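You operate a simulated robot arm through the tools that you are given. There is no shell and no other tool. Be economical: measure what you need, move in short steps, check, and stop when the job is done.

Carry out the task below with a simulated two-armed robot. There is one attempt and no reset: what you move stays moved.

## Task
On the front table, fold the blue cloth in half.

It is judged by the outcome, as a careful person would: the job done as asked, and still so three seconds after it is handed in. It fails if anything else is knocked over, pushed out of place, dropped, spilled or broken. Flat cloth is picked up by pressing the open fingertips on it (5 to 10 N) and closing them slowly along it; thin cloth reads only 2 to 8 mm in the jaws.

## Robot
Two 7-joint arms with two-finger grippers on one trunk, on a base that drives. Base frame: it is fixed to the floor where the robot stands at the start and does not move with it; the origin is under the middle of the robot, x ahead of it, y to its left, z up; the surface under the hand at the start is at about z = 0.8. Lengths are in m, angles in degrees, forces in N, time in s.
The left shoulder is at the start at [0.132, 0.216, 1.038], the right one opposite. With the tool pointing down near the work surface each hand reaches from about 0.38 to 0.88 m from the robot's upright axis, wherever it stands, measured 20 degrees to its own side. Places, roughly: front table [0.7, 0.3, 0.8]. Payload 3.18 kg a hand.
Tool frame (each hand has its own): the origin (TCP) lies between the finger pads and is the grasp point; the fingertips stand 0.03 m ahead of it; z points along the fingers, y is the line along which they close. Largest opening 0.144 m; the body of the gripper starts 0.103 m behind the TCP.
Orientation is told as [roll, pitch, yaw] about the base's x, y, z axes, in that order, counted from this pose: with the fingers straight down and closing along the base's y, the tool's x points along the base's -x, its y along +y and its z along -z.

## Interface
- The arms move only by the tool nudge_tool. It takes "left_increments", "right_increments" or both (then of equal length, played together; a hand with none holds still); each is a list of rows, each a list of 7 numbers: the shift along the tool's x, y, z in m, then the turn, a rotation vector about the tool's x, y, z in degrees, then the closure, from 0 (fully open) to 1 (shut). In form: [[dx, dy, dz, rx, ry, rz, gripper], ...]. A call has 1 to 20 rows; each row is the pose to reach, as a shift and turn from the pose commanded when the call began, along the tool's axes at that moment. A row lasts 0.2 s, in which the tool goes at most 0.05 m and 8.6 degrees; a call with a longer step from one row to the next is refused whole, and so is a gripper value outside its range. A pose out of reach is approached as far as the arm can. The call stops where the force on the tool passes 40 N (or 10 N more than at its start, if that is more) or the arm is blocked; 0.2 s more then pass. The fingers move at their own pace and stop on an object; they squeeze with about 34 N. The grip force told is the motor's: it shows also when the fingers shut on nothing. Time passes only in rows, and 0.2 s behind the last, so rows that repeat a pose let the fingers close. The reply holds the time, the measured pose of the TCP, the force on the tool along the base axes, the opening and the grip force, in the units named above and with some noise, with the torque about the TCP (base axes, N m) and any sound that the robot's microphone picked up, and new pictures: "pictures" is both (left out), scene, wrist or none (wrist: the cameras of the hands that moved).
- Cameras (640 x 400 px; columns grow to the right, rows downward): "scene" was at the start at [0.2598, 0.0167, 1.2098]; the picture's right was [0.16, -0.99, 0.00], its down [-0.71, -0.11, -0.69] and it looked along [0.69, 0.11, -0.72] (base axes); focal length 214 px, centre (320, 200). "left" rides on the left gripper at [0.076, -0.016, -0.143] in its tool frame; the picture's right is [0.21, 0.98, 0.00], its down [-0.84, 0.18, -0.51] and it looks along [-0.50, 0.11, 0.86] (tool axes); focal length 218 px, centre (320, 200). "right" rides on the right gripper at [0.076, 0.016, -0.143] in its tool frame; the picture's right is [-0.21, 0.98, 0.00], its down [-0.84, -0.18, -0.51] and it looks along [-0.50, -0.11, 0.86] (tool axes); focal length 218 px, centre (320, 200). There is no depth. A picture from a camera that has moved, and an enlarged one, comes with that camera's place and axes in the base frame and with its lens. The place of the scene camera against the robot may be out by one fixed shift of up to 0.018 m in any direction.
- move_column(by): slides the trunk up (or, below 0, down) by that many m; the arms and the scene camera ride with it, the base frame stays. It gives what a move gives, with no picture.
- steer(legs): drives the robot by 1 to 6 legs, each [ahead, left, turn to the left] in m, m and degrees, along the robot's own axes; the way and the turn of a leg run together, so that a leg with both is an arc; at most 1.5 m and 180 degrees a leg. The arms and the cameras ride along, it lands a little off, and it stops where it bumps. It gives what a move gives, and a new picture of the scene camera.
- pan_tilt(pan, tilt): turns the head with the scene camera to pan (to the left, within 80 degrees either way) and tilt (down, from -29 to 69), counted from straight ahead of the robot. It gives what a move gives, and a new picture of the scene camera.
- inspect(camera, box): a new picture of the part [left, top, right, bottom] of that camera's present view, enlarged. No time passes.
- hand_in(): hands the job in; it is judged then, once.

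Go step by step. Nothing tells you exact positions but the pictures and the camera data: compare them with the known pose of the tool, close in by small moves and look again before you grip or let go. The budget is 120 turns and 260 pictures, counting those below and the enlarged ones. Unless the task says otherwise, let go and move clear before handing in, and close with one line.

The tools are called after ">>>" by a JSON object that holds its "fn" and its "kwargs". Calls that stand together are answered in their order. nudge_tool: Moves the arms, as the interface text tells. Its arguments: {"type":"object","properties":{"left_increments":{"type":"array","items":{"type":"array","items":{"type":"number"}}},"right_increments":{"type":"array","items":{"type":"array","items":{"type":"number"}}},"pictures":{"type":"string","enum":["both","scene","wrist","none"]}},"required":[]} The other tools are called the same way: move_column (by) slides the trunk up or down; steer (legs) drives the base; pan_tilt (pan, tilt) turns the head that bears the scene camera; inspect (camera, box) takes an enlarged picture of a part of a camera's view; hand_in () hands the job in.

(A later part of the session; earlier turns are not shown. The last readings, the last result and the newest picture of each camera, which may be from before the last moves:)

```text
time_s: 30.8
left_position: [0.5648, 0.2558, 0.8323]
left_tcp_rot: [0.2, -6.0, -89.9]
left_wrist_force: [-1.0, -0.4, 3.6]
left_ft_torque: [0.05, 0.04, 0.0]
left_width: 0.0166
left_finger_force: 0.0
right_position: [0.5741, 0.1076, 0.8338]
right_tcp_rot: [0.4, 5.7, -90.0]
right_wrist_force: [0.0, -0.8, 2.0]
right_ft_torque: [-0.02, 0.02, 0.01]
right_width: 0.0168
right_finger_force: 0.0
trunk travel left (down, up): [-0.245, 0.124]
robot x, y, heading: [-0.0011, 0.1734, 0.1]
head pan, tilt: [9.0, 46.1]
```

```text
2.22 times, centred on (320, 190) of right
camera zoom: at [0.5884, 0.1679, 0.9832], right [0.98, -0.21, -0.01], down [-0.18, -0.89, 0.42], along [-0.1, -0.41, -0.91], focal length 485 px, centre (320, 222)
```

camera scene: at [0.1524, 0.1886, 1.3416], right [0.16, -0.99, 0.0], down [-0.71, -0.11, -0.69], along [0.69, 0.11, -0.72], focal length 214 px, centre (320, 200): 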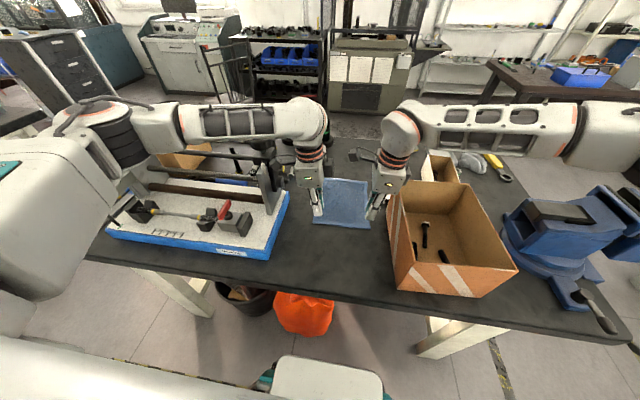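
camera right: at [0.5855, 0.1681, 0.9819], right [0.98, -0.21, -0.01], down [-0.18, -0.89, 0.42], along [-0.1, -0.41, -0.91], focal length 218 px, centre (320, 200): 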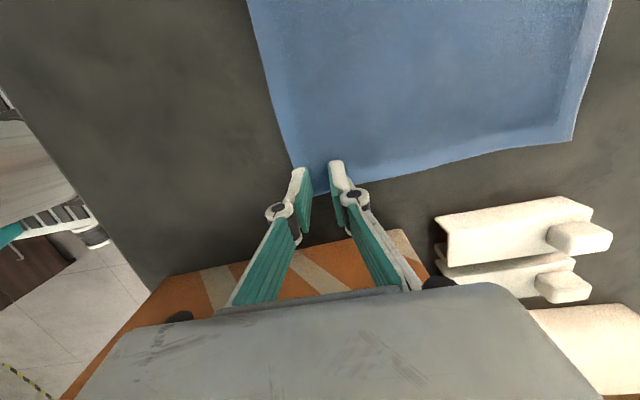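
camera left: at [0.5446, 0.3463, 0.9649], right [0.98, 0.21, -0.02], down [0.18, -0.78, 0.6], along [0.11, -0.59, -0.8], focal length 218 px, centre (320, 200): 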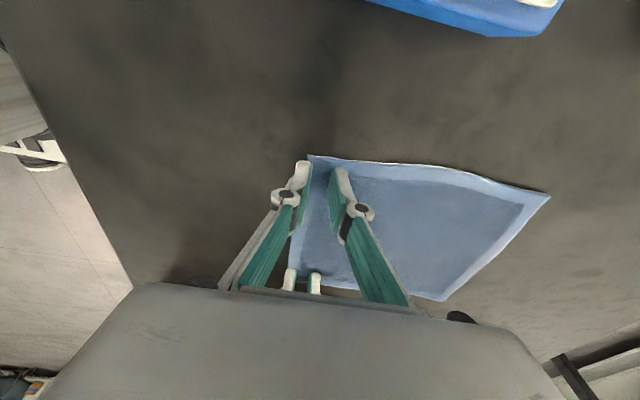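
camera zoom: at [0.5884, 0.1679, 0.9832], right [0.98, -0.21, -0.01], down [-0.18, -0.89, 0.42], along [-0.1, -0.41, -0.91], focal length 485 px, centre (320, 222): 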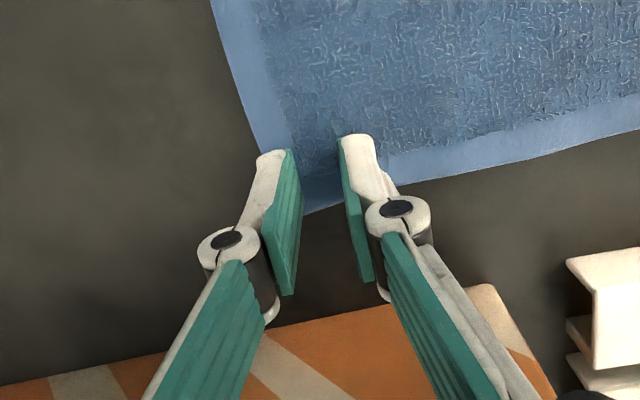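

>>> {"fn": "nudge_tool", "kwargs": {"left_increments": [[0, 0, -0.003, 0, 0, 0, 0.88], [0, 0.005, -0.003, 0, 0, 0, 0.88], [0, 0.005, 0, 0, 0, 0, 0.88], [0, 0.005, 0.001, 0, 0, 0, 0.88], [0, 0.005, 0.001, 0, 0, 0, 0.88]], "right_increments": [[0, 0, -0.003, 0, 0, 0, 0.88], [0.002, 0.003, -0.003, 0, 0, 0, 0.88], [0.002, 0.003, 0, 0, 0, 0, 0.88], [0.002, 0.003, 0.0015, 0, 0, 0, 0.88], [0.002, 0.003, 0.0015, 0, 0, 0, 0.88]], "pictures": "none"}}

>>> {"fn": "inspect", "kwargs": {"camera": "left", "box": [240, 120, 420, 300]}}

```text
time_s: 31.9
left_position: [0.5701, 0.2553, 0.8342]
left_tcp_rot: [0.5, -6.1, -90.1]
left_wrist_force: [-1.2, 0.7, 0.3]
left_ft_torque: [0.0, 0.0, 0.02]
left_width: 0.0171
left_finger_force: 0.1
right_position: [0.5756, 0.1087, 0.8331]
right_tcp_rot: [0.6, 5.8, -89.8]
right_wrist_force: [0.6, 0.5, 3.3]
right_ft_torque: [0.0, 0.02, 0.03]
right_width: 0.0168
right_finger_force: 0.0
trunk travel left (down, up): [-0.245, 0.124]
robot x, y, heading: [-0.002, 0.1719, -0.1]
head pan, tilt: [9.0, 46.1]
```

```text
2.22 times, centred on (330, 210) of left
camera zoom: at [0.5509, 0.3455, 0.9688], right [0.98, 0.21, -0.01], down [0.17, -0.78, 0.6], along [0.11, -0.58, -0.8], focal length 485 px, centre (298, 178)
```

zoom: 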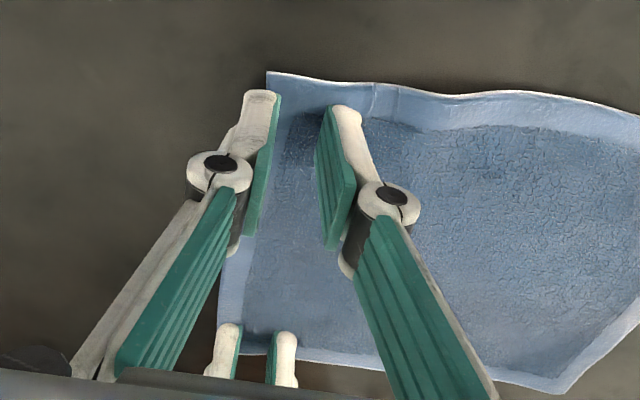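

The left near finger is now on the hem. I'll press slightly more and close slowly.

>>> {"fn": "nudge_tool", "kwargs": {"left_increments": [[0, 0, 0.0015, 0, 0, 0, 0.88], [0, 0, 0.0025, 0, 0, 0, 0.88], [0, 0, 0.0025, 0, 0, 0, 0.9], [0, 0, 0.0025, 0, 0, 0, 0.92], [0, 0, 0.0025, 0, 0, 0, 0.94], [0, 0, 0.0025, 0, 0, 0, 0.96], [0, 0, 0.0025, 0, 0, 0, 0.98], [0, 0, 0.0025, 0, 0, 0, 1], [0, 0, 0.0025, 0, 0, 0, 1], [0, 0, 0.0025, 0, 0, 0, 1]], "right_increments": [[0, 0, 0.0005, 0, 0, 0, 0.88], [0, 0, 0.0012, 0, 0, 0, 0.88], [0, 0, 0.0012, 0, 0, 0, 0.9], [0, 0, 0.0012, 0, 0, 0, 0.92], [0, 0, 0.0012, 0, 0, 0, 0.94], [0, 0, 0.0012, 0, 0, 0, 0.96], [0, 0, 0.0012, 0, 0, 0, 0.98], [0, 0, 0.0012, 0, 0, 0, 1], [0, 0, 0.0012, 0, 0, 0, 1], [0, 0, 0.0012, 0, 0, 0, 1]], "pictures": "wrist"}}

```text
time_s: 34.1
left_position: [0.5703, 0.2536, 0.8358]
left_tcp_rot: [0.8, -6.2, -90.0]
left_wrist_force: [-0.2, -0.5, 0.0]
left_ft_torque: [0.0, -0.03, -0.03]
left_width: 0.0
left_finger_force: 30.7
right_position: [0.5735, 0.1084, 0.8307]
right_tcp_rot: [0.6, 5.8, -90.0]
right_wrist_force: [0.2, -0.6, 2.1]
right_ft_torque: [-0.01, -0.03, 0.02]
right_width: 0.0
right_finger_force: 30.7
trunk travel left (down, up): [-0.245, 0.124]
robot x, y, heading: [-0.0001, 0.1708, 0.0]
head pan, tilt: [9.0, 46.1]
camera right: at [0.5884, 0.1689, 0.9812], right [0.98, -0.21, -0.01], down [-0.18, -0.89, 0.42], along [-0.1, -0.41, -0.91], focal length 218 px, centre (320, 200)
camera left: at [0.5518, 0.3451, 0.9691], right [0.98, 0.21, -0.01], down [0.17, -0.78, 0.6], along [0.12, -0.59, -0.8], focal length 218 px, centre (320, 200)
```

right: 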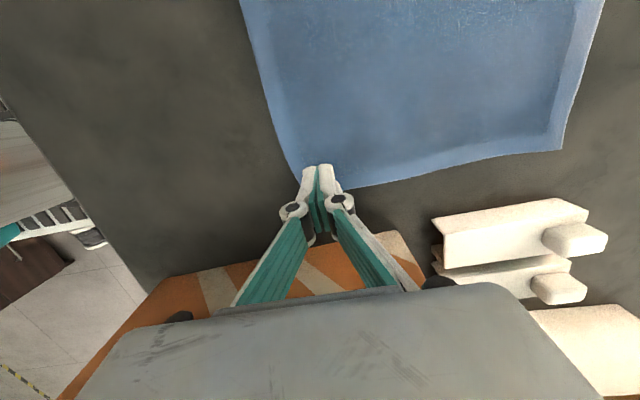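
left: 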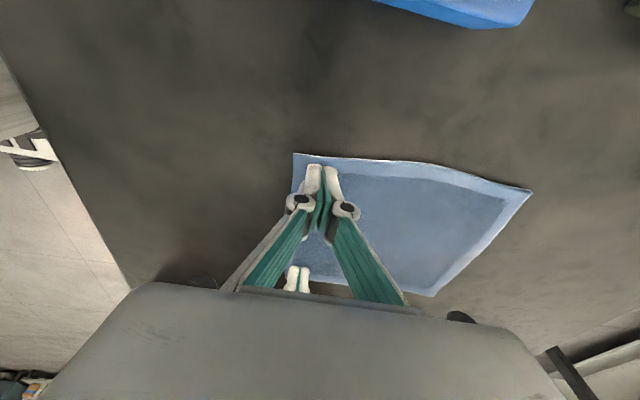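

No grip: the press was lost during closing. I'll lift, reopen to 30 mm so both fingers sit fully on the cloth, and press again while watching the force.

>>> {"fn": "nudge_tool", "kwargs": {"left_increments": [[0, 0, -0.006, 0, 0, 0, 1], [0, 0.002, -0.006, 0, 0, 0, 0.79], [0, 0.002, -0.006, 0, 0, 0, 0.79], [0, 0.002, -0.003, 0, 0, 0, 0.79], [0, 0.002, 0, 0, 0, 0, 0.79], [0, 0.002, 0, 0, 0, 0, 0.79], [0, 0.002, 0, 0, 0, 0, 0.79]], "right_increments": [[0, 0, -0.006, 0, 0, 0, 1], [0.002, 0.007, -0.006, 0, 0, 0, 0.79], [0.002, 0.007, -0.006, 0, 0, 0, 0.79], [0.002, 0.007, -0.003, 0, 0, 0, 0.79], [0.002, 0.007, 0, 0, 0, 0, 0.79], [0.002, 0.007, 0, 0, 0, 0, 0.79], [0.002, 0.007, 0, 0, 0, 0, 0.79]], "pictures": "none"}}

>>> {"fn": "inspect", "kwargs": {"camera": "left", "box": [240, 120, 420, 300]}}

>>> {"fn": "inspect", "kwargs": {"camera": "right", "box": [230, 100, 410, 280]}}

```text
time_s: 35.8
left_position: [0.5722, 0.2547, 0.8374]
left_tcp_rot: [0.7, -6.2, -89.9]
left_wrist_force: [0.3, -0.4, 0.3]
left_ft_torque: [-0.01, -0.02, 0.01]
left_width: 0.0303
left_finger_force: 0.0
right_position: [0.5802, 0.1102, 0.8328]
right_tcp_rot: [0.7, 5.8, -89.9]
right_wrist_force: [0.8, -1.4, 4.3]
right_ft_torque: [-0.04, 0.01, 0.0]
right_width: 0.0299
right_finger_force: 0.0
trunk travel left (down, up): [-0.245, 0.124]
robot x, y, heading: [-0.0009, 0.1754, 0.0]
head pan, tilt: [9.0, 46.1]
```

```text
2.22 times, centred on (330, 210) of left
camera zoom: at [0.5528, 0.3452, 0.97], right [0.98, 0.21, -0.01], down [0.17, -0.78, 0.6], along [0.12, -0.59, -0.8], focal length 485 px, centre (298, 178)
```

zoom: 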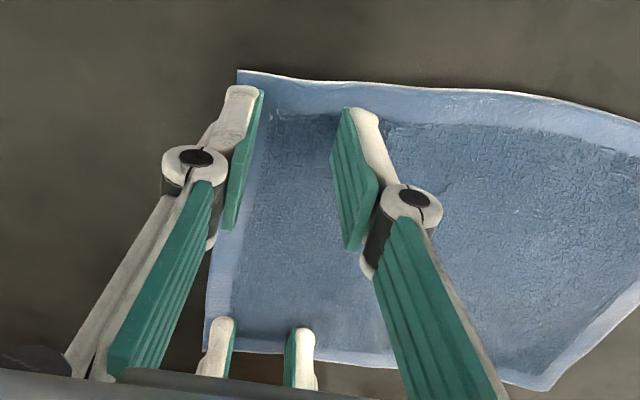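

```text
2.22 times, centred on (320, 190) of right
camera zoom: at [0.5949, 0.1715, 0.9841], right [0.98, -0.21, -0.01], down [-0.18, -0.89, 0.42], along [-0.1, -0.41, -0.91], focal length 485 px, centre (320, 222)
```

zoom: 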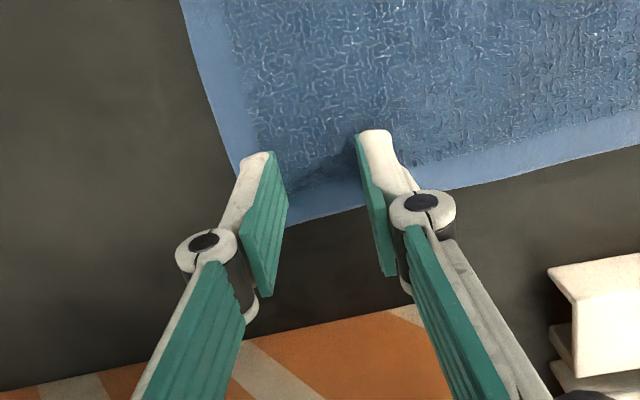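

Both fingers of each hand are over cloth now. I'll press further in small steps.

>>> {"fn": "nudge_tool", "kwargs": {"left_increments": [[0, 0, 0.002, 0, 0, 0, 0.79], [0, 0, 0.0035, 0, 0, 0, 0.79], [0, 0, 0.0045, 0, 0, 0, 0.79], [0, 0, 0.0045, 0, 0, 0, 0.79]], "right_increments": [[0, 0, 0.0005, 0, 0, 0, 0.79], [0, 0, 0.001, 0, 0, 0, 0.79], [0, 0, 0.001, 0, 0, 0, 0.79], [0, 0, 0.001, 0, 0, 0, 0.79]], "pictures": "none"}}

```text
time_s: 36.8
left_position: [0.5744, 0.2541, 0.8368]
left_tcp_rot: [1.3, -6.4, -90.0]
left_wrist_force: [0.1, -0.2, -0.2]
left_ft_torque: [-0.04, -0.02, -0.02]
left_width: 0.0305
left_finger_force: 0.1
right_position: [0.5812, 0.1098, 0.8336]
right_tcp_rot: [0.7, 5.8, -90.0]
right_wrist_force: [1.0, -0.1, 8.0]
right_ft_torque: [-0.06, 0.09, 0.02]
right_width: 0.03
right_finger_force: 0.3
trunk travel left (down, up): [-0.245, 0.124]
robot x, y, heading: [-0.0017, 0.1722, 0.1]
head pan, tilt: [9.0, 46.1]
```

The left hand doesn't follow downward although its tool feels no force, so something upstream of the sensor may be touching. I'll look.

>>> {"fn": "inspect", "kwargs": {"camera": "scene", "box": [200, 60, 460, 260]}}

>>> {"fn": "inspect", "kwargs": {"camera": "scene", "box": [0, 60, 340, 300]}}

```text
2.00 times, centred on (330, 160) of scene
camera zoom: at [0.1391, 0.1864, 1.3436], right [0.16, -0.99, 0.0], down [-0.7, -0.11, -0.7], along [0.69, 0.11, -0.71], focal length 429 px, centre (300, 280)
```

zoom: 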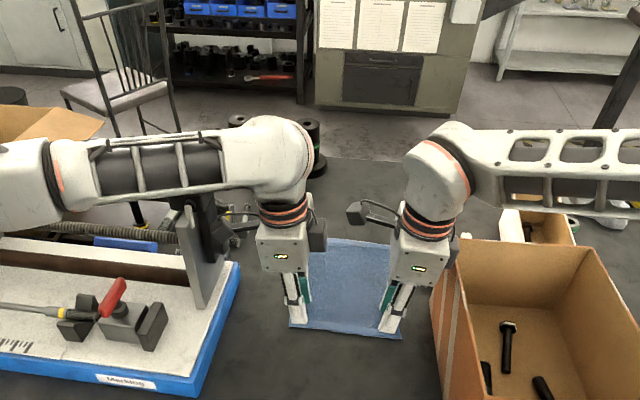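

```text
1.67 times, centred on (170, 180) of scene
camera zoom: at [0.1391, 0.1864, 1.3436], right [0.16, -0.99, 0.0], down [-0.7, -0.11, -0.7], along [0.69, 0.11, -0.71], focal length 358 px, centre (570, 233)
```

zoom: 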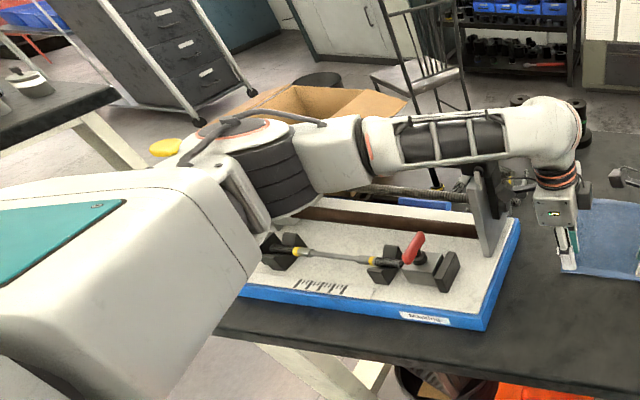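

The left forearm is resting on the upright of the fixture. I'll lift both hands, raise the trunk so the forearm slopes upward, then come down again.

>>> {"fn": "nudge_tool", "kwargs": {"left_increments": [[0, 0, -0.01, 0, 0, 0, 0.79], [0, 0, -0.03, 0, 0, 0, 0.79]], "right_increments": [[0, 0, -0.01, 0, 0, 0, 0.79], [0, 0, -0.03, 0, 0, 0, 0.79]], "pictures": "none"}}

>>> {"fn": "move_column", "kwargs": {"by": 0.12}}

>>> {"fn": "nudge_tool", "kwargs": {"left_increments": [[0, 0, 0.03, 0, 0, 0, 0.79], [0, 0, 0.06, 0, 0, 0, 0.79], [0, 0, 0.09, 0, 0, 0, 0.79], [0, 0, 0.11, 0, 0, 0, 0.79]], "right_increments": [[0, 0, 0.03, 0, 0, 0, 0.79], [0, 0, 0.06, 0, 0, 0, 0.79], [0, 0, 0.09, 0, 0, 0, 0.79], [0, 0, 0.11, 0, 0, 0, 0.79]], "pictures": "both"}}

```text
time_s: 37.4
left_position: [0.5663, 0.2569, 0.8435]
left_tcp_rot: [-1.0, -6.0, -89.7]
left_wrist_force: [-17.6, -9.2, -12.1]
left_ft_torque: [-0.04, -2.81, 2.25]
left_width: 0.0301
left_finger_force: 0.1
right_position: [0.5826, 0.106, 0.8543]
right_tcp_rot: [0.1, 5.7, -90.1]
right_wrist_force: [-0.5, -0.8, -0.5]
right_ft_torque: [-0.02, -0.02, -0.01]
right_width: 0.0304
right_finger_force: 0.1
trunk travel left (down, up): [-0.245, 0.124]
robot x, y, heading: [0.0005, 0.1726, -0.3]
head pan, tilt: [9.0, 46.1]
```

```text
time_s: 37.7
left_position: [0.5659, 0.2549, 0.8456]
left_tcp_rot: [-1.4, -6.4, -89.4]
left_wrist_force: [-6.0, -6.6, 4.7]
left_ft_torque: [1.42, -0.85, 0.79]
left_width: 0.03
left_finger_force: 0.0
right_position: [0.5851, 0.1082, 0.8558]
right_tcp_rot: [-0.1, 5.7, -90.1]
right_wrist_force: [0.7, 0.0, 0.0]
right_ft_torque: [0.01, 0.01, -0.01]
right_width: 0.0305
right_finger_force: 0.0
trunk travel left (down, up): [-0.246, 0.124]
robot x, y, heading: [-0.0045, 0.1715, -0.2]
head pan, tilt: [9.0, 46.1]
stopped: the force on the tool passed its limit at 52 N (the readings are from after the stop); the commanded pose is now the measured one
```

```text
time_s: 38.2
left_position: [0.5773, 0.2462, 0.8331]
left_tcp_rot: [2.1, -7.4, -89.7]
left_wrist_force: [0.2, -1.4, 8.3]
left_ft_torque: [-0.03, 0.14, 0.01]
left_width: 0.0295
left_finger_force: 0.0
right_position: [0.5856, 0.1159, 0.8314]
right_tcp_rot: [1.5, 6.6, -90.2]
right_wrist_force: [-5.3, -1.3, 42.8]
right_ft_torque: [-0.3, 0.36, -0.12]
right_width: 0.0345
right_finger_force: 2.4
trunk travel left (down, up): [-0.246, 0.124]
robot x, y, heading: [-0.0046, 0.1712, -0.3]
head pan, tilt: [9.0, 46.1]
stopped in row 2 (right hand): the force on the tool passed its limit at 63 N (the readings are from after the stop); the commanded pose is now the measured one
camera scene: at [0.1368, 0.1865, 1.3449], right [0.16, -0.99, 0.0], down [-0.7, -0.11, -0.7], along [0.69, 0.11, -0.71], focal length 214 px, centre (320, 200)
camera right: at [0.5978, 0.1741, 0.9833], right [0.98, -0.21, 0.0], down [-0.2, -0.89, 0.4], along [-0.09, -0.39, -0.92], focal length 218 px, centre (320, 200)
camera left: at [0.554, 0.3397, 0.9644], right [0.98, 0.21, 0.01], down [0.16, -0.77, 0.62], along [0.14, -0.6, -0.79], focal length 218 px, centre (320, 200)
```

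scene: 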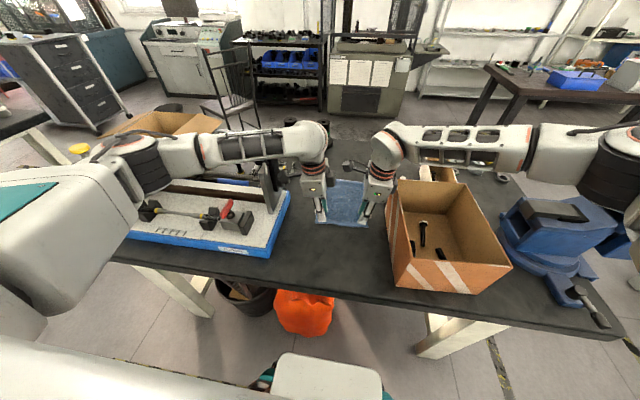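
right: 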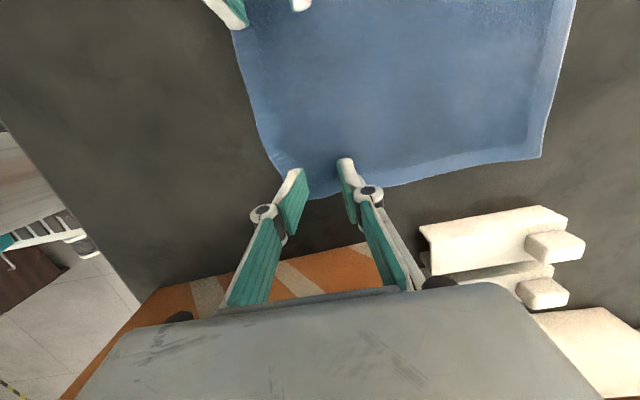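
left: 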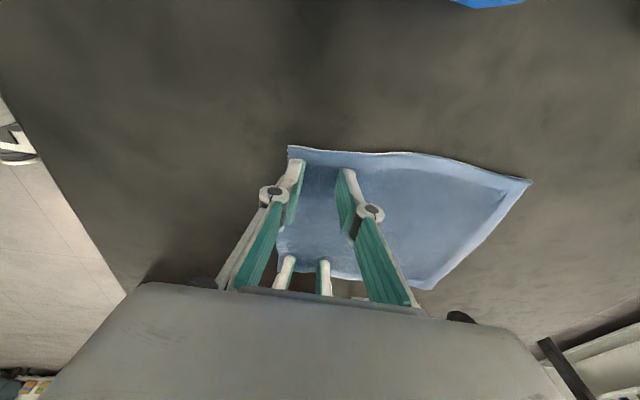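

I stacked moves too quickly there. I'll ease the right hand up a little and look closely at what is near the left hand.

>>> {"fn": "nudge_tool", "kwargs": {"right_increments": [[0, 0, -0.004, 0, 0, 0, 0.79], [0, 0, -0.01, 0, 0, 0, 0.79]], "pictures": "none"}}

>>> {"fn": "inspect", "kwargs": {"camera": "scene", "box": [230, 110, 390, 230]}}

>>> {"fn": "inspect", "kwargs": {"camera": "right", "box": [150, 0, 450, 200]}}

```text
time_s: 38.8
left_position: [0.5764, 0.2463, 0.8335]
left_tcp_rot: [2.1, -7.4, -89.7]
left_wrist_force: [-0.6, -0.8, 7.8]
left_ft_torque: [-0.02, 0.13, 0.02]
left_width: 0.0293
left_finger_force: 0.1
right_position: [0.5796, 0.11, 0.8318]
right_tcp_rot: [0.8, 6.0, -90.3]
right_wrist_force: [-0.6, -0.9, 6.7]
right_ft_torque: [-0.03, 0.02, 0.0]
right_width: 0.0321
right_finger_force: 0.0
trunk travel left (down, up): [-0.246, 0.124]
robot x, y, heading: [-0.0043, 0.1711, -0.1]
head pan, tilt: [9.0, 46.1]
```

```text
3.33 times, centred on (310, 170) of scene
camera zoom: at [0.1366, 0.1858, 1.3441], right [0.16, -0.99, 0.0], down [-0.7, -0.11, -0.7], along [0.69, 0.11, -0.71], focal length 715 px, centre (353, 300)
```

zoom: 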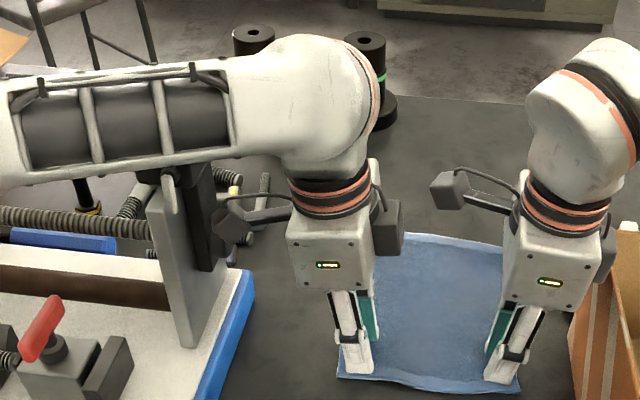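

```text
2.00 times, centred on (300, 100) of right
camera zoom: at [0.5949, 0.1705, 0.9827], right [0.98, -0.21, -0.01], down [-0.19, -0.89, 0.41], along [-0.1, -0.4, -0.91], focal length 436 px, centre (360, 400)
```

zoom: 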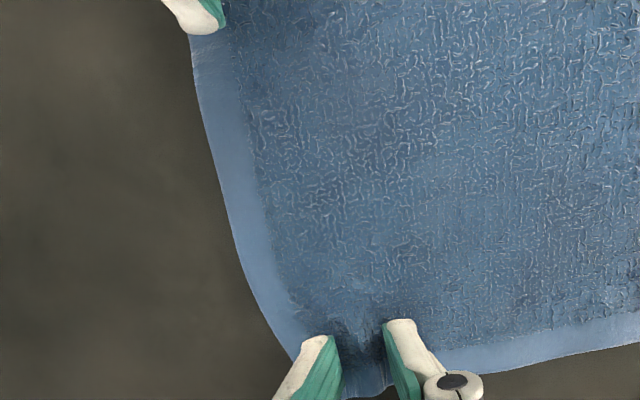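

Now it's clear: the left hand's outward camera stalk was touching the fixture's tailstock. Right now both hands press the cloth at about 7 N with both fingers on it, so I'll close slowly.

>>> {"fn": "nudge_tool", "kwargs": {"left_increments": [[0, 0, 0.0003, 0, 0, 0, 0.82], [0, 0, 0.0003, 0, 0, 0, 0.84], [0, 0, 0.0003, 0, 0, 0, 0.86], [0, 0, 0.0003, 0, 0, 0, 0.88], [0, 0, 0.0003, 0, 0, 0, 0.9]], "right_increments": [[0, 0, 0.0003, 0, 0, 0, 0.8], [0, 0, 0.0003, 0, 0, 0, 0.82], [0, 0, 0.0003, 0, 0, 0, 0.85], [0, 0, 0.0003, 0, 0, 0, 0.88], [0, 0, 0.0003, 0, 0, 0, 0.9]], "pictures": "wrist"}}

```text
time_s: 40.0
left_position: [0.577, 0.2457, 0.8331]
left_tcp_rot: [2.0, -7.3, -89.7]
left_wrist_force: [-0.7, 0.0, 0.8]
left_ft_torque: [0.02, 0.05, 0.01]
left_width: 0.014
left_finger_force: 0.1
right_position: [0.5821, 0.1111, 0.8344]
right_tcp_rot: [1.0, 6.2, -90.3]
right_wrist_force: [-0.3, -0.1, -0.3]
right_ft_torque: [0.0, -0.01, 0.01]
right_width: 0.0145
right_finger_force: 0.1
trunk travel left (down, up): [-0.246, 0.124]
robot x, y, heading: [-0.0027, 0.1721, -0.0]
head pan, tilt: [9.0, 46.1]
camera right: at [0.5958, 0.1713, 0.9854], right [0.98, -0.21, -0.01], down [-0.19, -0.89, 0.41], along [-0.09, -0.4, -0.91], focal length 218 px, centre (320, 200)
camera left: at [0.5544, 0.3398, 0.9646], right [0.98, 0.21, 0.01], down [0.16, -0.77, 0.62], along [0.14, -0.6, -0.79], focal length 218 px, centre (320, 200)
```

right: 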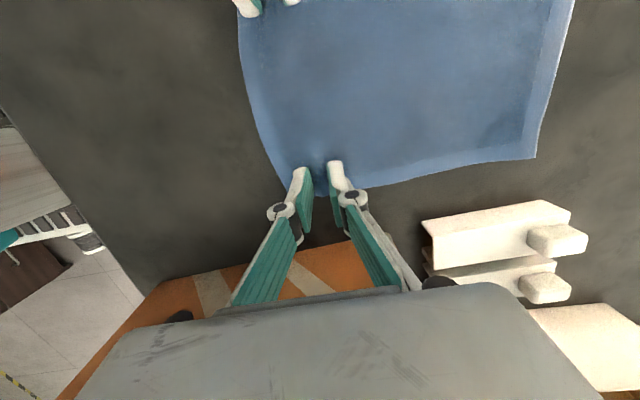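
left: 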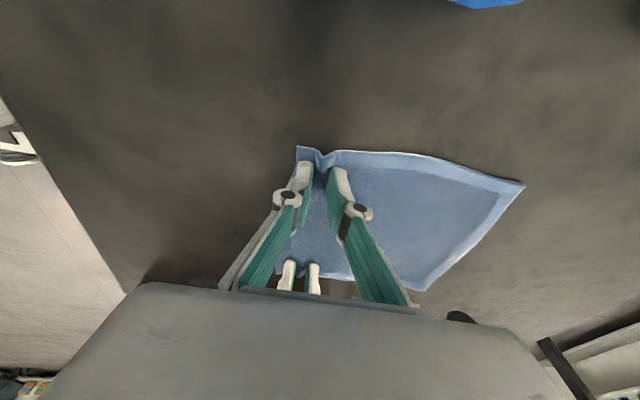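

The left ridge is forming between the fingers; the force falls as they close. I'll keep closing while feeding downward slightly.

>>> {"fn": "nudge_tool", "kwargs": {"left_increments": [[0, 0, 0.001, 0, 0, 0, 0.91], [0, 0, 0.0015, 0, 0, 0, 0.93], [0, 0, 0.002, 0, 0, 0, 0.95], [0, 0, 0.0025, 0, 0, 0, 0.97], [0, 0, 0.003, 0, 0, 0, 1], [0, 0, 0.003, 0, 0, 0, 1], [0, 0, 0.003, 0, 0, 0, 1]], "right_increments": [[0, 0, 0.002, 0, 0, 0, 0.9], [0, 0, 0.003, 0, 0, 0, 0.92], [0, 0, 0.0035, 0, 0, 0, 0.94], [0, 0, 0.004, 0, 0, 0, 0.97], [0, 0, 0.0045, 0, 0, 0, 1], [0, 0, 0.0045, 0, 0, 0, 1], [0, 0, 0.0045, 0, 0, 0, 1]], "pictures": "wrist"}}

```text
time_s: 41.6
left_position: [0.5784, 0.2467, 0.8351]
left_tcp_rot: [2.4, -7.4, -89.7]
left_wrist_force: [-0.9, 0.1, -0.6]
left_ft_torque: [0.0, -0.02, 0.01]
left_width: 0.0047
left_finger_force: 30.5
right_position: [0.5835, 0.1102, 0.8314]
right_tcp_rot: [1.1, 6.3, -90.4]
right_wrist_force: [-1.1, -1.3, 12.0]
right_ft_torque: [-0.07, -0.03, 0.07]
right_width: 0.0016
right_finger_force: 28.7
trunk travel left (down, up): [-0.246, 0.124]
robot x, y, heading: [-0.0014, 0.17, 0.1]
head pan, tilt: [9.0, 46.1]
camera right: at [0.5972, 0.1702, 0.9819], right [0.98, -0.21, 0.0], down [-0.19, -0.89, 0.41], along [-0.09, -0.4, -0.91], focal length 218 px, centre (320, 200)
camera left: at [0.5552, 0.3395, 0.9654], right [0.98, 0.22, 0.01], down [0.16, -0.77, 0.62], along [0.14, -0.6, -0.78], focal length 218 px, centre (320, 200)
```

right: 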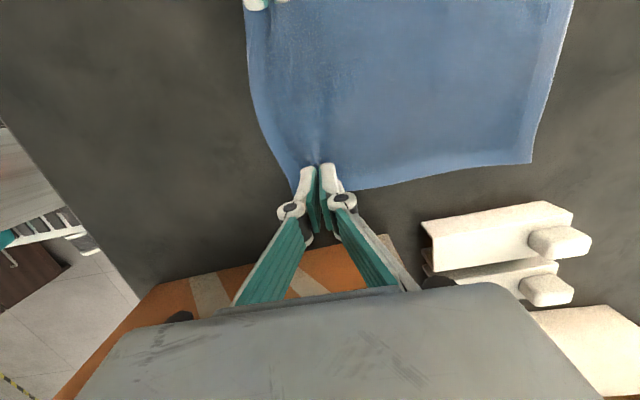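
left: 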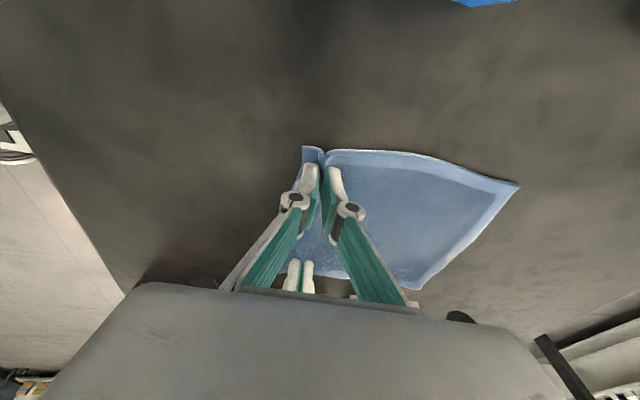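

The left jaws hold cloth at 4.7 mm; the right reads 1.6 mm. I'll test the right with a small lift.

>>> {"fn": "nudge_tool", "kwargs": {"right_increments": [[0, 0, -0.006, 0, 0, 0, 1], [0, 0, -0.013, 0, 0, 0, 1], [0, 0, -0.02, 0, 0, 0, 1]], "pictures": "wrist"}}

```text
time_s: 42.4
left_position: [0.5792, 0.2459, 0.8347]
left_tcp_rot: [2.3, -7.4, -89.8]
left_wrist_force: [0.8, -0.4, 0.8]
left_ft_torque: [0.01, -0.02, -0.02]
left_width: 0.0049
left_finger_force: 41.7
right_position: [0.5821, 0.1084, 0.85]
right_tcp_rot: [1.1, 6.2, -90.4]
right_wrist_force: [3.6, -0.2, 0.5]
right_ft_torque: [-0.03, -0.1, -0.05]
right_width: 0.0054
right_finger_force: 42.8
trunk travel left (down, up): [-0.246, 0.124]
robot x, y, heading: [0.0012, 0.1725, -0.3]
head pan, tilt: [9.0, 46.1]
camera right: at [0.5963, 0.1675, 1.0019], right [0.98, -0.21, -0.01], down [-0.19, -0.89, 0.41], along [-0.09, -0.4, -0.91], focal length 218 px, centre (320, 200)
```

right: 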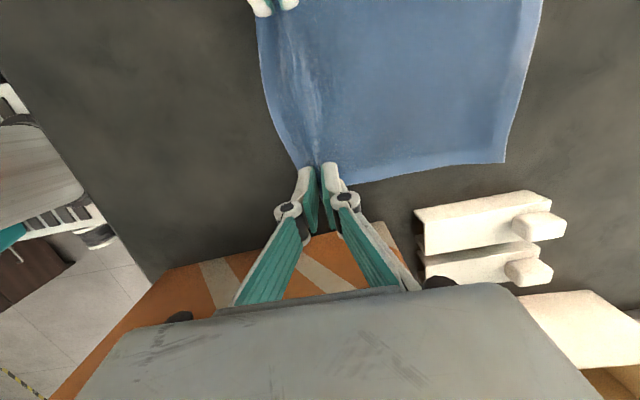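

Both hands hold the cloth. I'll slide both slightly right so the left camera stalk clears the tailstock, straightening the left hand a bit, then lift slowly.

>>> {"fn": "nudge_tool", "kwargs": {"left_increments": [[-0.005, 0, 0, 0, 0, 0, 1], [-0.01, 0, 0, 0, 0, 0, 1], [-0.015, 0, 0, 0, 1.5, 0, 1], [-0.017, 0, -0.003, 0, 3, 0, 1], [-0.018, 0, -0.007, 0, 4, 0, 1], [-0.018, 0, -0.012, 0, 4, 0, 1]], "right_increments": [[-0.007, 0, 0, 0, 0, 0, 1], [-0.013, 0, 0, 0, 0, 0, 1], [-0.018, 0, 0, 0, 0, 0, 1], [-0.02, 0, 0, 0, 0, 0, 1], [-0.02, 0, 0, 0, 0, 0, 1], [-0.02, 0, 0, 0, 0, 0, 1]], "pictures": "scene"}}

>>> {"fn": "inspect", "kwargs": {"camera": "scene", "box": [230, 110, 390, 230]}}

```text
time_s: 43.2
left_position: [0.5842, 0.2318, 0.8342]
left_tcp_rot: [2.3, -6.7, -89.6]
left_wrist_force: [-0.1, 0.1, -0.1]
left_ft_torque: [-0.01, 0.0, 0.03]
left_width: 0.0063
left_finger_force: 31.2
right_position: [0.5857, 0.0958, 0.8425]
right_tcp_rot: [0.5, 6.2, -90.1]
right_wrist_force: [0.5, -0.3, 2.0]
right_ft_torque: [0.06, -0.03, -0.02]
right_width: 0.0025
right_finger_force: 30.1
trunk travel left (down, up): [-0.246, 0.124]
robot x, y, heading: [-0.0013, 0.1718, -0.0]
head pan, tilt: [9.0, 46.1]
stopped in row 3 (left hand): the force on the tool passed its limit at 71 N (the readings are from after the stop); the commanded pose is now the measured one
camera scene: at [0.1434, 0.1866, 1.3422], right [0.16, -0.99, 0.0], down [-0.71, -0.11, -0.7], along [0.69, 0.11, -0.72], focal length 214 px, centre (320, 200)
```

scene: 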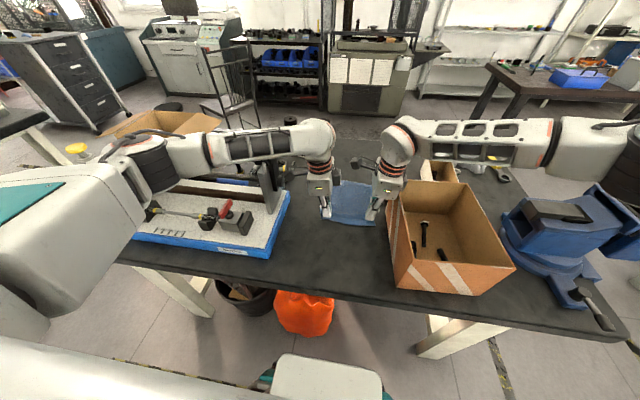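

```text
3.33 times, centred on (310, 170) of scene
camera zoom: at [0.1434, 0.1866, 1.3422], right [0.16, -0.99, 0.0], down [-0.71, -0.11, -0.7], along [0.69, 0.11, -0.72], focal length 715 px, centre (353, 300)
```

zoom: 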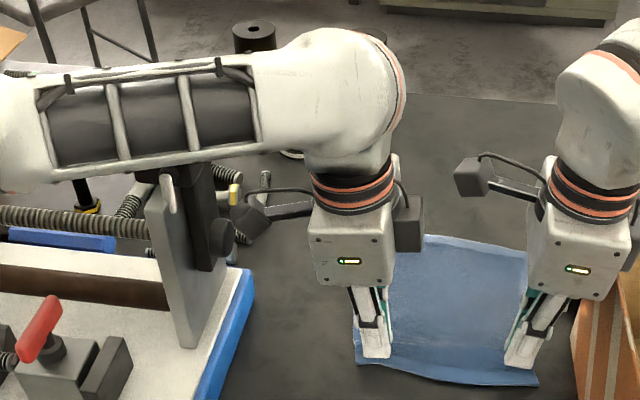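

Contact released; the left stalk is now free of the tailstock knob and both hands still hold cloth. I'll move a touch farther right and lift.

>>> {"fn": "nudge_tool", "kwargs": {"left_increments": [[-0.004, 0, 0, 0, 0, 0, 1], [-0.008, 0, -0.002, 0, 0, 0, 1], [-0.009, 0, -0.008, 0, 0, 0, 1], [-0.009, 0, -0.016, 0, 0, 0, 1], [-0.009, 0, -0.025, 0, 0, 0, 1]], "right_increments": [[-0.004, 0, -0.002, 0, 0, 0, 1], [-0.005, 0, -0.004, 0, 0, 0, 1], [-0.005, 0, -0.01, 0, 0, 0, 1], [-0.005, 0, -0.015, 0, 0, 0, 1], [-0.005, 0, -0.018, 0, 0, 0, 1]], "pictures": "both"}}

```text
time_s: 44.4
left_position: [0.586, 0.2315, 0.8491]
left_tcp_rot: [1.0, -6.4, -89.3]
left_wrist_force: [0.4, -1.3, -0.3]
left_ft_torque: [-0.09, 0.01, -0.03]
left_width: 0.0057
left_finger_force: 32.4
right_position: [0.5929, 0.09, 0.8561]
right_tcp_rot: [0.2, 6.1, -90.3]
right_wrist_force: [0.6, 1.8, 0.9]
right_ft_torque: [0.03, 0.01, 0.0]
right_width: 0.0038
right_finger_force: 29.6
trunk travel left (down, up): [-0.246, 0.124]
robot x, y, heading: [0.0014, 0.1719, 0.1]
head pan, tilt: [9.0, 46.1]
camera scene: at [0.153, 0.1895, 1.3417], right [0.16, -0.99, 0.0], down [-0.71, -0.11, -0.69], along [0.69, 0.11, -0.72], focal length 214 px, centre (320, 200)
camera right: at [0.6083, 0.1494, 1.0063], right [0.98, -0.21, -0.02], down [-0.19, -0.89, 0.42], along [-0.1, -0.4, -0.91], focal length 218 px, centre (320, 200)
camera left: at [0.5658, 0.3223, 0.9809], right [0.98, 0.22, -0.01], down [0.18, -0.78, 0.6], along [0.13, -0.59, -0.8], focal length 218 px, centre (320, 200)
```

scene: 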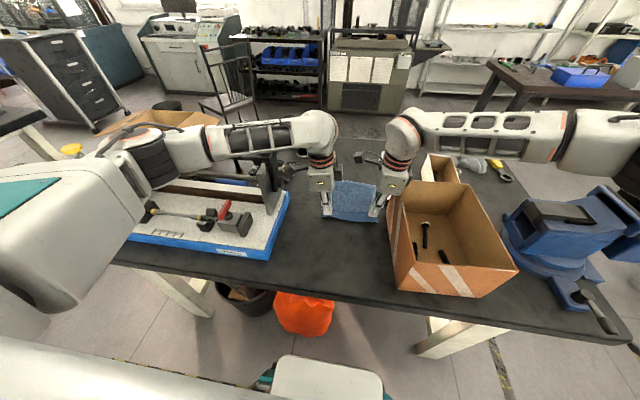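
right: 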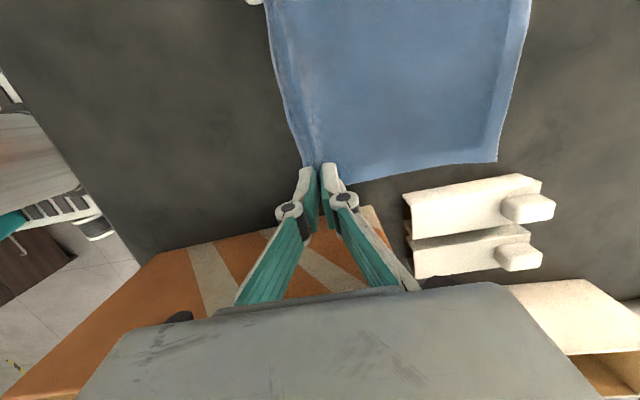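
left: 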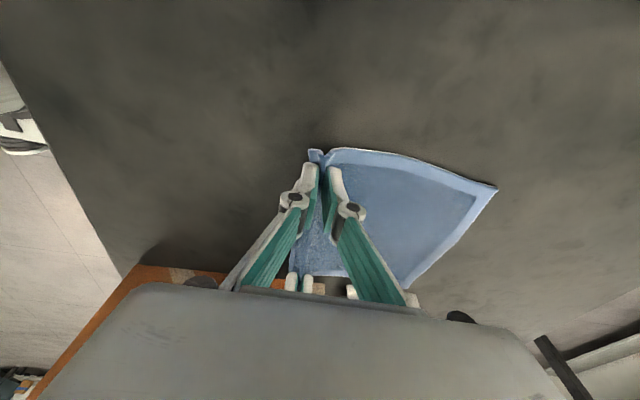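

Both grips hold. The cloth has shifted about 3 cm toward −y, and its far edge is at x≈0.76. Next I'll carry the near edge over in a low arc to about x 0.745.

>>> {"fn": "nudge_tool", "kwargs": {"left_increments": [[-0.002, 0.005, -0.015, 0, 0, 0, 1], [-0.003, 0.012, -0.03, 0, 0, 0, 1], [-0.004, 0.025, -0.043, 0, 0, 0, 1], [-0.005, 0.042, -0.053, 0, 0, 0, 1], [-0.006, 0.06, -0.059, 0, 0, 0, 1], [-0.006, 0.08, -0.06, 0, 0, 0, 1], [-0.006, 0.1, -0.059, 0, 0, 0, 1], [-0.006, 0.118, -0.055, 0, 0, 0, 1], [-0.006, 0.133, -0.048, 0, 0, 0, 1], [-0.006, 0.146, -0.04, 0, 0, 0, 1], [-0.006, 0.156, -0.03, 0, 0, 0, 1]], "right_increments": [[0.002, 0.005, -0.012, 0, 0, 0, 1], [0.003, 0.012, -0.026, 0, 0, 0, 1], [0.004, 0.025, -0.039, 0, 0, 0, 1], [0.005, 0.042, -0.048, 0, 0, 0, 1], [0.006, 0.06, -0.053, 0, 0, 0, 1], [0.006, 0.078, -0.054, 0, 0, 0, 1], [0.006, 0.096, -0.053, 0, 0, 0, 1], [0.006, 0.113, -0.049, 0, 0, 0, 1], [0.006, 0.128, -0.042, 0, 0, 0, 1], [0.006, 0.14, -0.034, 0, 0, 0, 1], [0.006, 0.15, -0.024, 0, 0, 0, 1]], "pictures": "both"}}

```text
time_s: 46.8
left_position: [0.7408, 0.2318, 0.8843]
left_tcp_rot: [1.2, -6.4, -89.5]
left_wrist_force: [0.4, -0.3, 0.5]
left_ft_torque: [-0.02, 0.03, 0.0]
left_width: 0.0042
left_finger_force: 30.0
right_position: [0.7404, 0.0898, 0.8833]
right_tcp_rot: [0.2, 6.1, -90.2]
right_wrist_force: [-1.0, 1.1, -0.5]
right_ft_torque: [-0.02, 0.04, -0.02]
right_width: 0.0051
right_finger_force: 39.2
trunk travel left (down, up): [-0.246, 0.124]
robot x, y, heading: [-0.0027, 0.1701, 0.1]
head pan, tilt: [9.0, 46.1]
camera scene: at [0.1516, 0.1887, 1.3424], right [0.16, -0.99, 0.0], down [-0.71, -0.11, -0.69], along [0.69, 0.11, -0.72], focal length 214 px, centre (320, 200)
camera right: at [0.7565, 0.1498, 1.0339], right [0.98, -0.21, -0.02], down [-0.19, -0.89, 0.41], along [-0.1, -0.4, -0.91], focal length 218 px, centre (320, 200)
camera left: at [0.7204, 0.3223, 1.0172], right [0.98, 0.22, 0.0], down [0.18, -0.78, 0.6], along [0.13, -0.59, -0.8], focal length 218 px, centre (320, 200)
```

scene: 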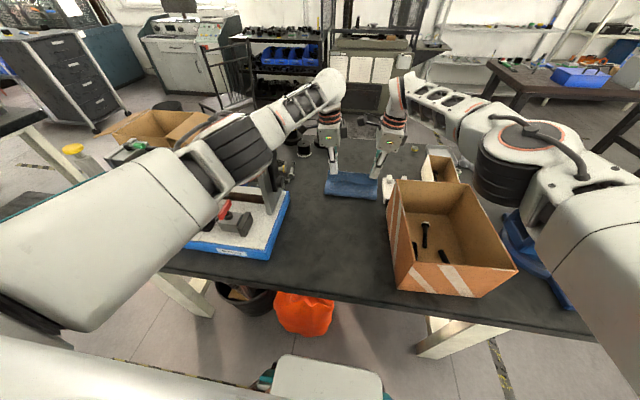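
right: 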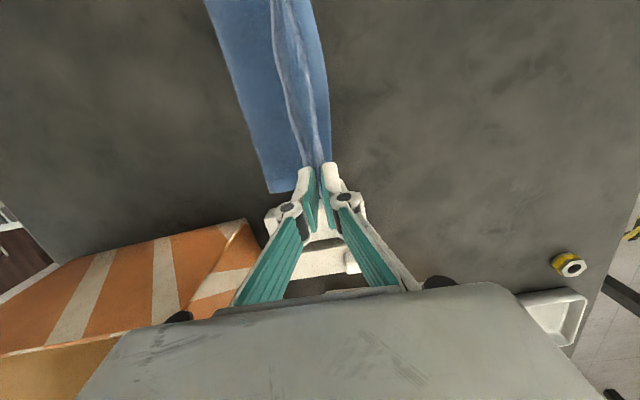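
left: 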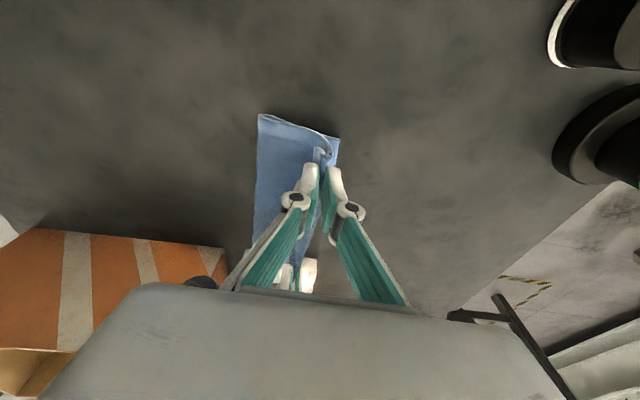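

The fold is forming well: crease at x≈0.674, far edge at x≈0.757. I'll lower the held edge onto the far edge.

>>> {"fn": "nudge_tool", "kwargs": {"left_increments": [[0.002, 0.003, 0.012, 0, 0, 0, 1], [0.003, 0.006, 0.025, 0, 0, 0, 1], [0.004, 0.008, 0.035, 0, 0, 0, 1], [0.005, 0.009, 0.043, 0, 0, 0, 1], [0.005, 0.009, 0.046, 0, 0, 0, 1]], "right_increments": [[-0.002, 0.003, 0.012, 0, 0, 0, 1], [-0.003, 0.006, 0.025, 0, 0, 0, 1], [-0.004, 0.008, 0.035, 0, 0, 0, 1], [-0.005, 0.009, 0.042, 0, 0, 0, 1], [-0.005, 0.009, 0.045, 0, 0, 0, 1]], "pictures": "wrist"}}

>>> {"fn": "inspect", "kwargs": {"camera": "left", "box": [220, 90, 400, 270]}}

>>> {"fn": "inspect", "kwargs": {"camera": "right", "box": [200, 0, 440, 200]}}

```text
time_s: 48.0
left_position: [0.7414, 0.2384, 0.8409]
left_tcp_rot: [1.3, -6.4, -89.4]
left_wrist_force: [0.6, -1.4, 1.4]
left_ft_torque: [-0.05, -0.01, 0.0]
left_width: 0.0037
left_finger_force: 35.1
left hand out of reach, approached as far as the arm can: row 1, 2, 3, 4, 5
right_position: [0.7408, 0.0943, 0.8444]
right_tcp_rot: [0.3, 6.0, -90.2]
right_wrist_force: [-0.7, 1.6, 0.9]
right_ft_torque: [0.01, -0.03, -0.01]
right_width: 0.0037
right_finger_force: 35.0
right hand out of reach, approached as far as the arm can: row 2, 3, 4, 5
trunk travel left (down, up): [-0.246, 0.124]
robot x, y, heading: [-0.0037, 0.1738, -0.1]
head pan, tilt: [9.0, 46.1]
camera right: at [0.7549, 0.1543, 0.9948], right [0.98, -0.21, -0.02], down [-0.19, -0.89, 0.41], along [-0.1, -0.4, -0.91], focal length 218 px, centre (320, 200)
camera left: at [0.7192, 0.329, 0.9736], right [0.98, 0.22, 0.0], down [0.18, -0.78, 0.6], along [0.13, -0.59, -0.8], focal length 218 px, centre (320, 200)
```

right: 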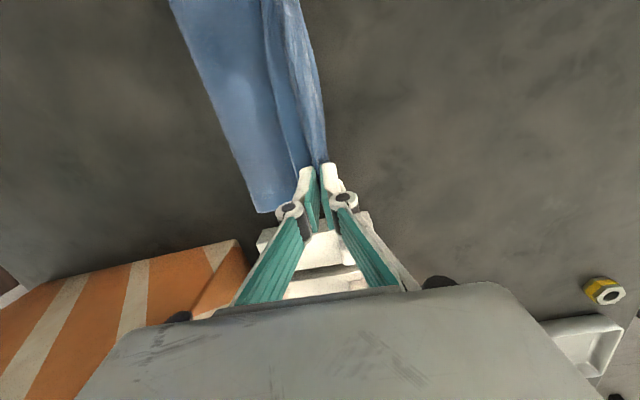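
left: 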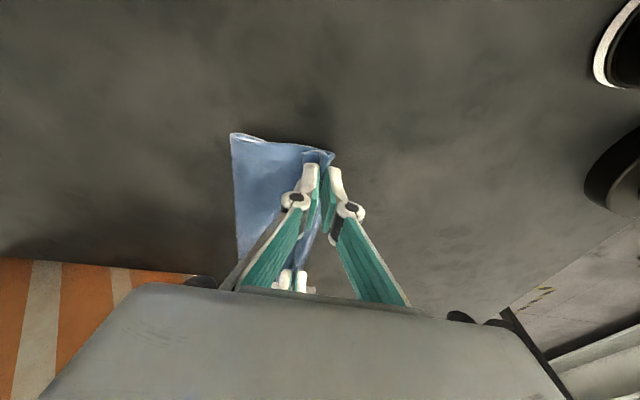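

```text
2.22 times, centred on (310, 180) of left
camera zoom: at [0.7192, 0.329, 0.9736], right [0.98, 0.22, 0.0], down [0.18, -0.78, 0.6], along [0.13, -0.59, -0.8], focal length 485 px, centre (342, 244)
```

zoom: 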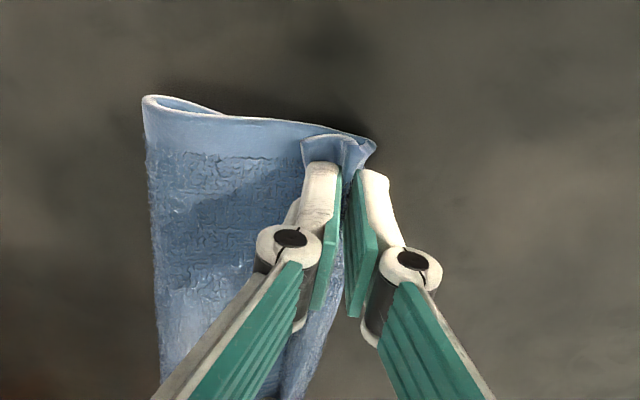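

```text
2.00 times, centred on (320, 100) of right
camera zoom: at [0.7549, 0.1543, 0.9948], right [0.98, -0.21, -0.02], down [-0.19, -0.89, 0.41], along [-0.1, -0.4, -0.91], focal length 436 px, centre (320, 400)
```

zoom: 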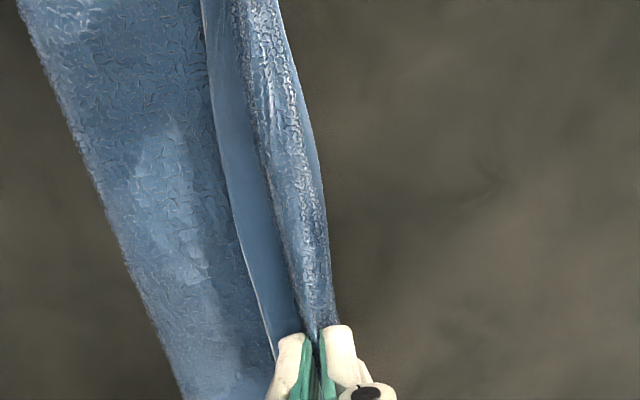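

As expected, a small hem flap lies back on top at the held edge. I'll lower slightly, release, rise and look.

>>> {"fn": "nudge_tool", "kwargs": {"left_increments": [[0, 0, 0.003, 0, 0, 0, 1], [0, 0, 0.003, 0, 0, 0, 0.95], [0, 0, 0.003, 0, 0, 0, 0.9], [0, 0, 0.003, 0, 0, 0, 0.87], [0, 0, -0.01, 0, 0, 0, 0.87], [0, 0, -0.03, 0, 0, 0, 0.87], [0, 0, -0.06, 0, 0, 0, 0.87]], "right_increments": [[0, 0, 0.006, 0, 0, 0, 1], [0, 0, 0.006, 0, 0, 0, 0.95], [0, 0, 0.006, 0, 0, 0, 0.9], [0, 0, 0.006, 0, 0, 0, 0.87], [0, 0, -0.01, 0, 0, 0, 0.87], [0, 0, -0.03, 0, 0, 0, 0.87], [0, 0, -0.06, 0, 0, 0, 0.87]], "pictures": "both"}}

```text
time_s: 49.6
left_position: [0.7392, 0.2432, 0.8997]
left_tcp_rot: [1.4, -6.4, -89.3]
left_wrist_force: [-0.2, -0.3, -0.1]
left_ft_torque: [0.03, -0.04, 0.0]
left_width: 0.0187
left_finger_force: 0.0
right_position: [0.738, 0.0892, 0.9015]
right_tcp_rot: [0.2, 6.1, -90.3]
right_wrist_force: [0.7, -0.6, 0.3]
right_ft_torque: [-0.02, -0.02, -0.01]
right_width: 0.0187
right_finger_force: 0.1
trunk travel left (down, up): [-0.246, 0.124]
robot x, y, heading: [0.0021, 0.173, 0.1]
head pan, tilt: [9.0, 46.1]
camera scene: at [0.1509, 0.189, 1.3426], right [0.16, -0.99, 0.0], down [-0.71, -0.11, -0.69], along [0.69, 0.11, -0.72], focal length 214 px, centre (320, 200)
camera right: at [0.7536, 0.1494, 1.0531], right [0.98, -0.21, -0.02], down [-0.19, -0.89, 0.41], along [-0.1, -0.4, -0.91], focal length 218 px, centre (320, 200)
camera left: at [0.7183, 0.3347, 1.0325], right [0.98, 0.22, 0.0], down [0.18, -0.78, 0.6], along [0.13, -0.59, -0.8], focal length 218 px, centre (320, 200)
```

scene: 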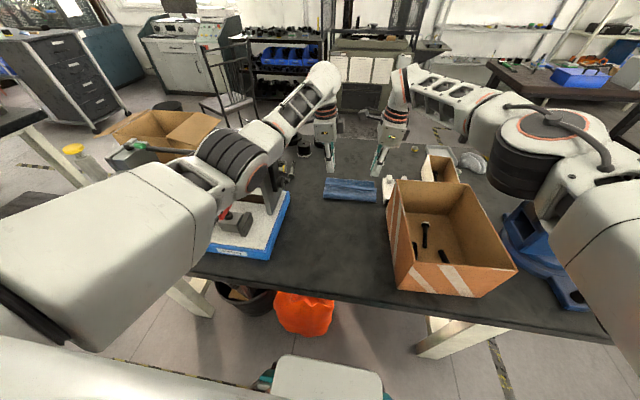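
right: 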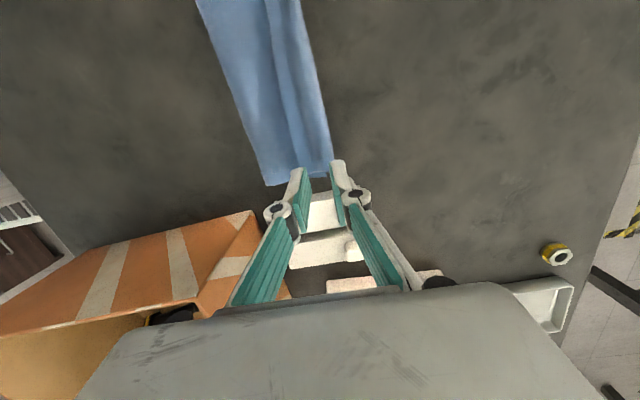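
left: 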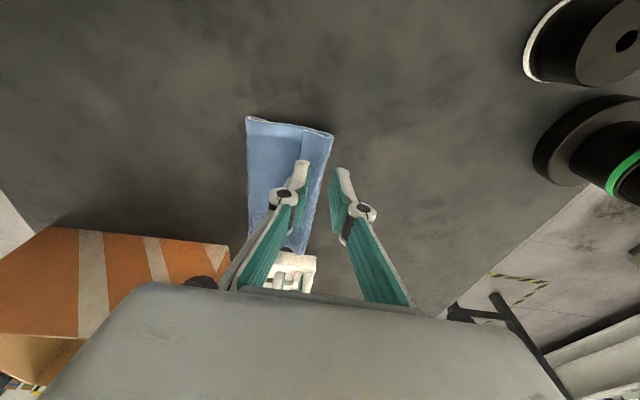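

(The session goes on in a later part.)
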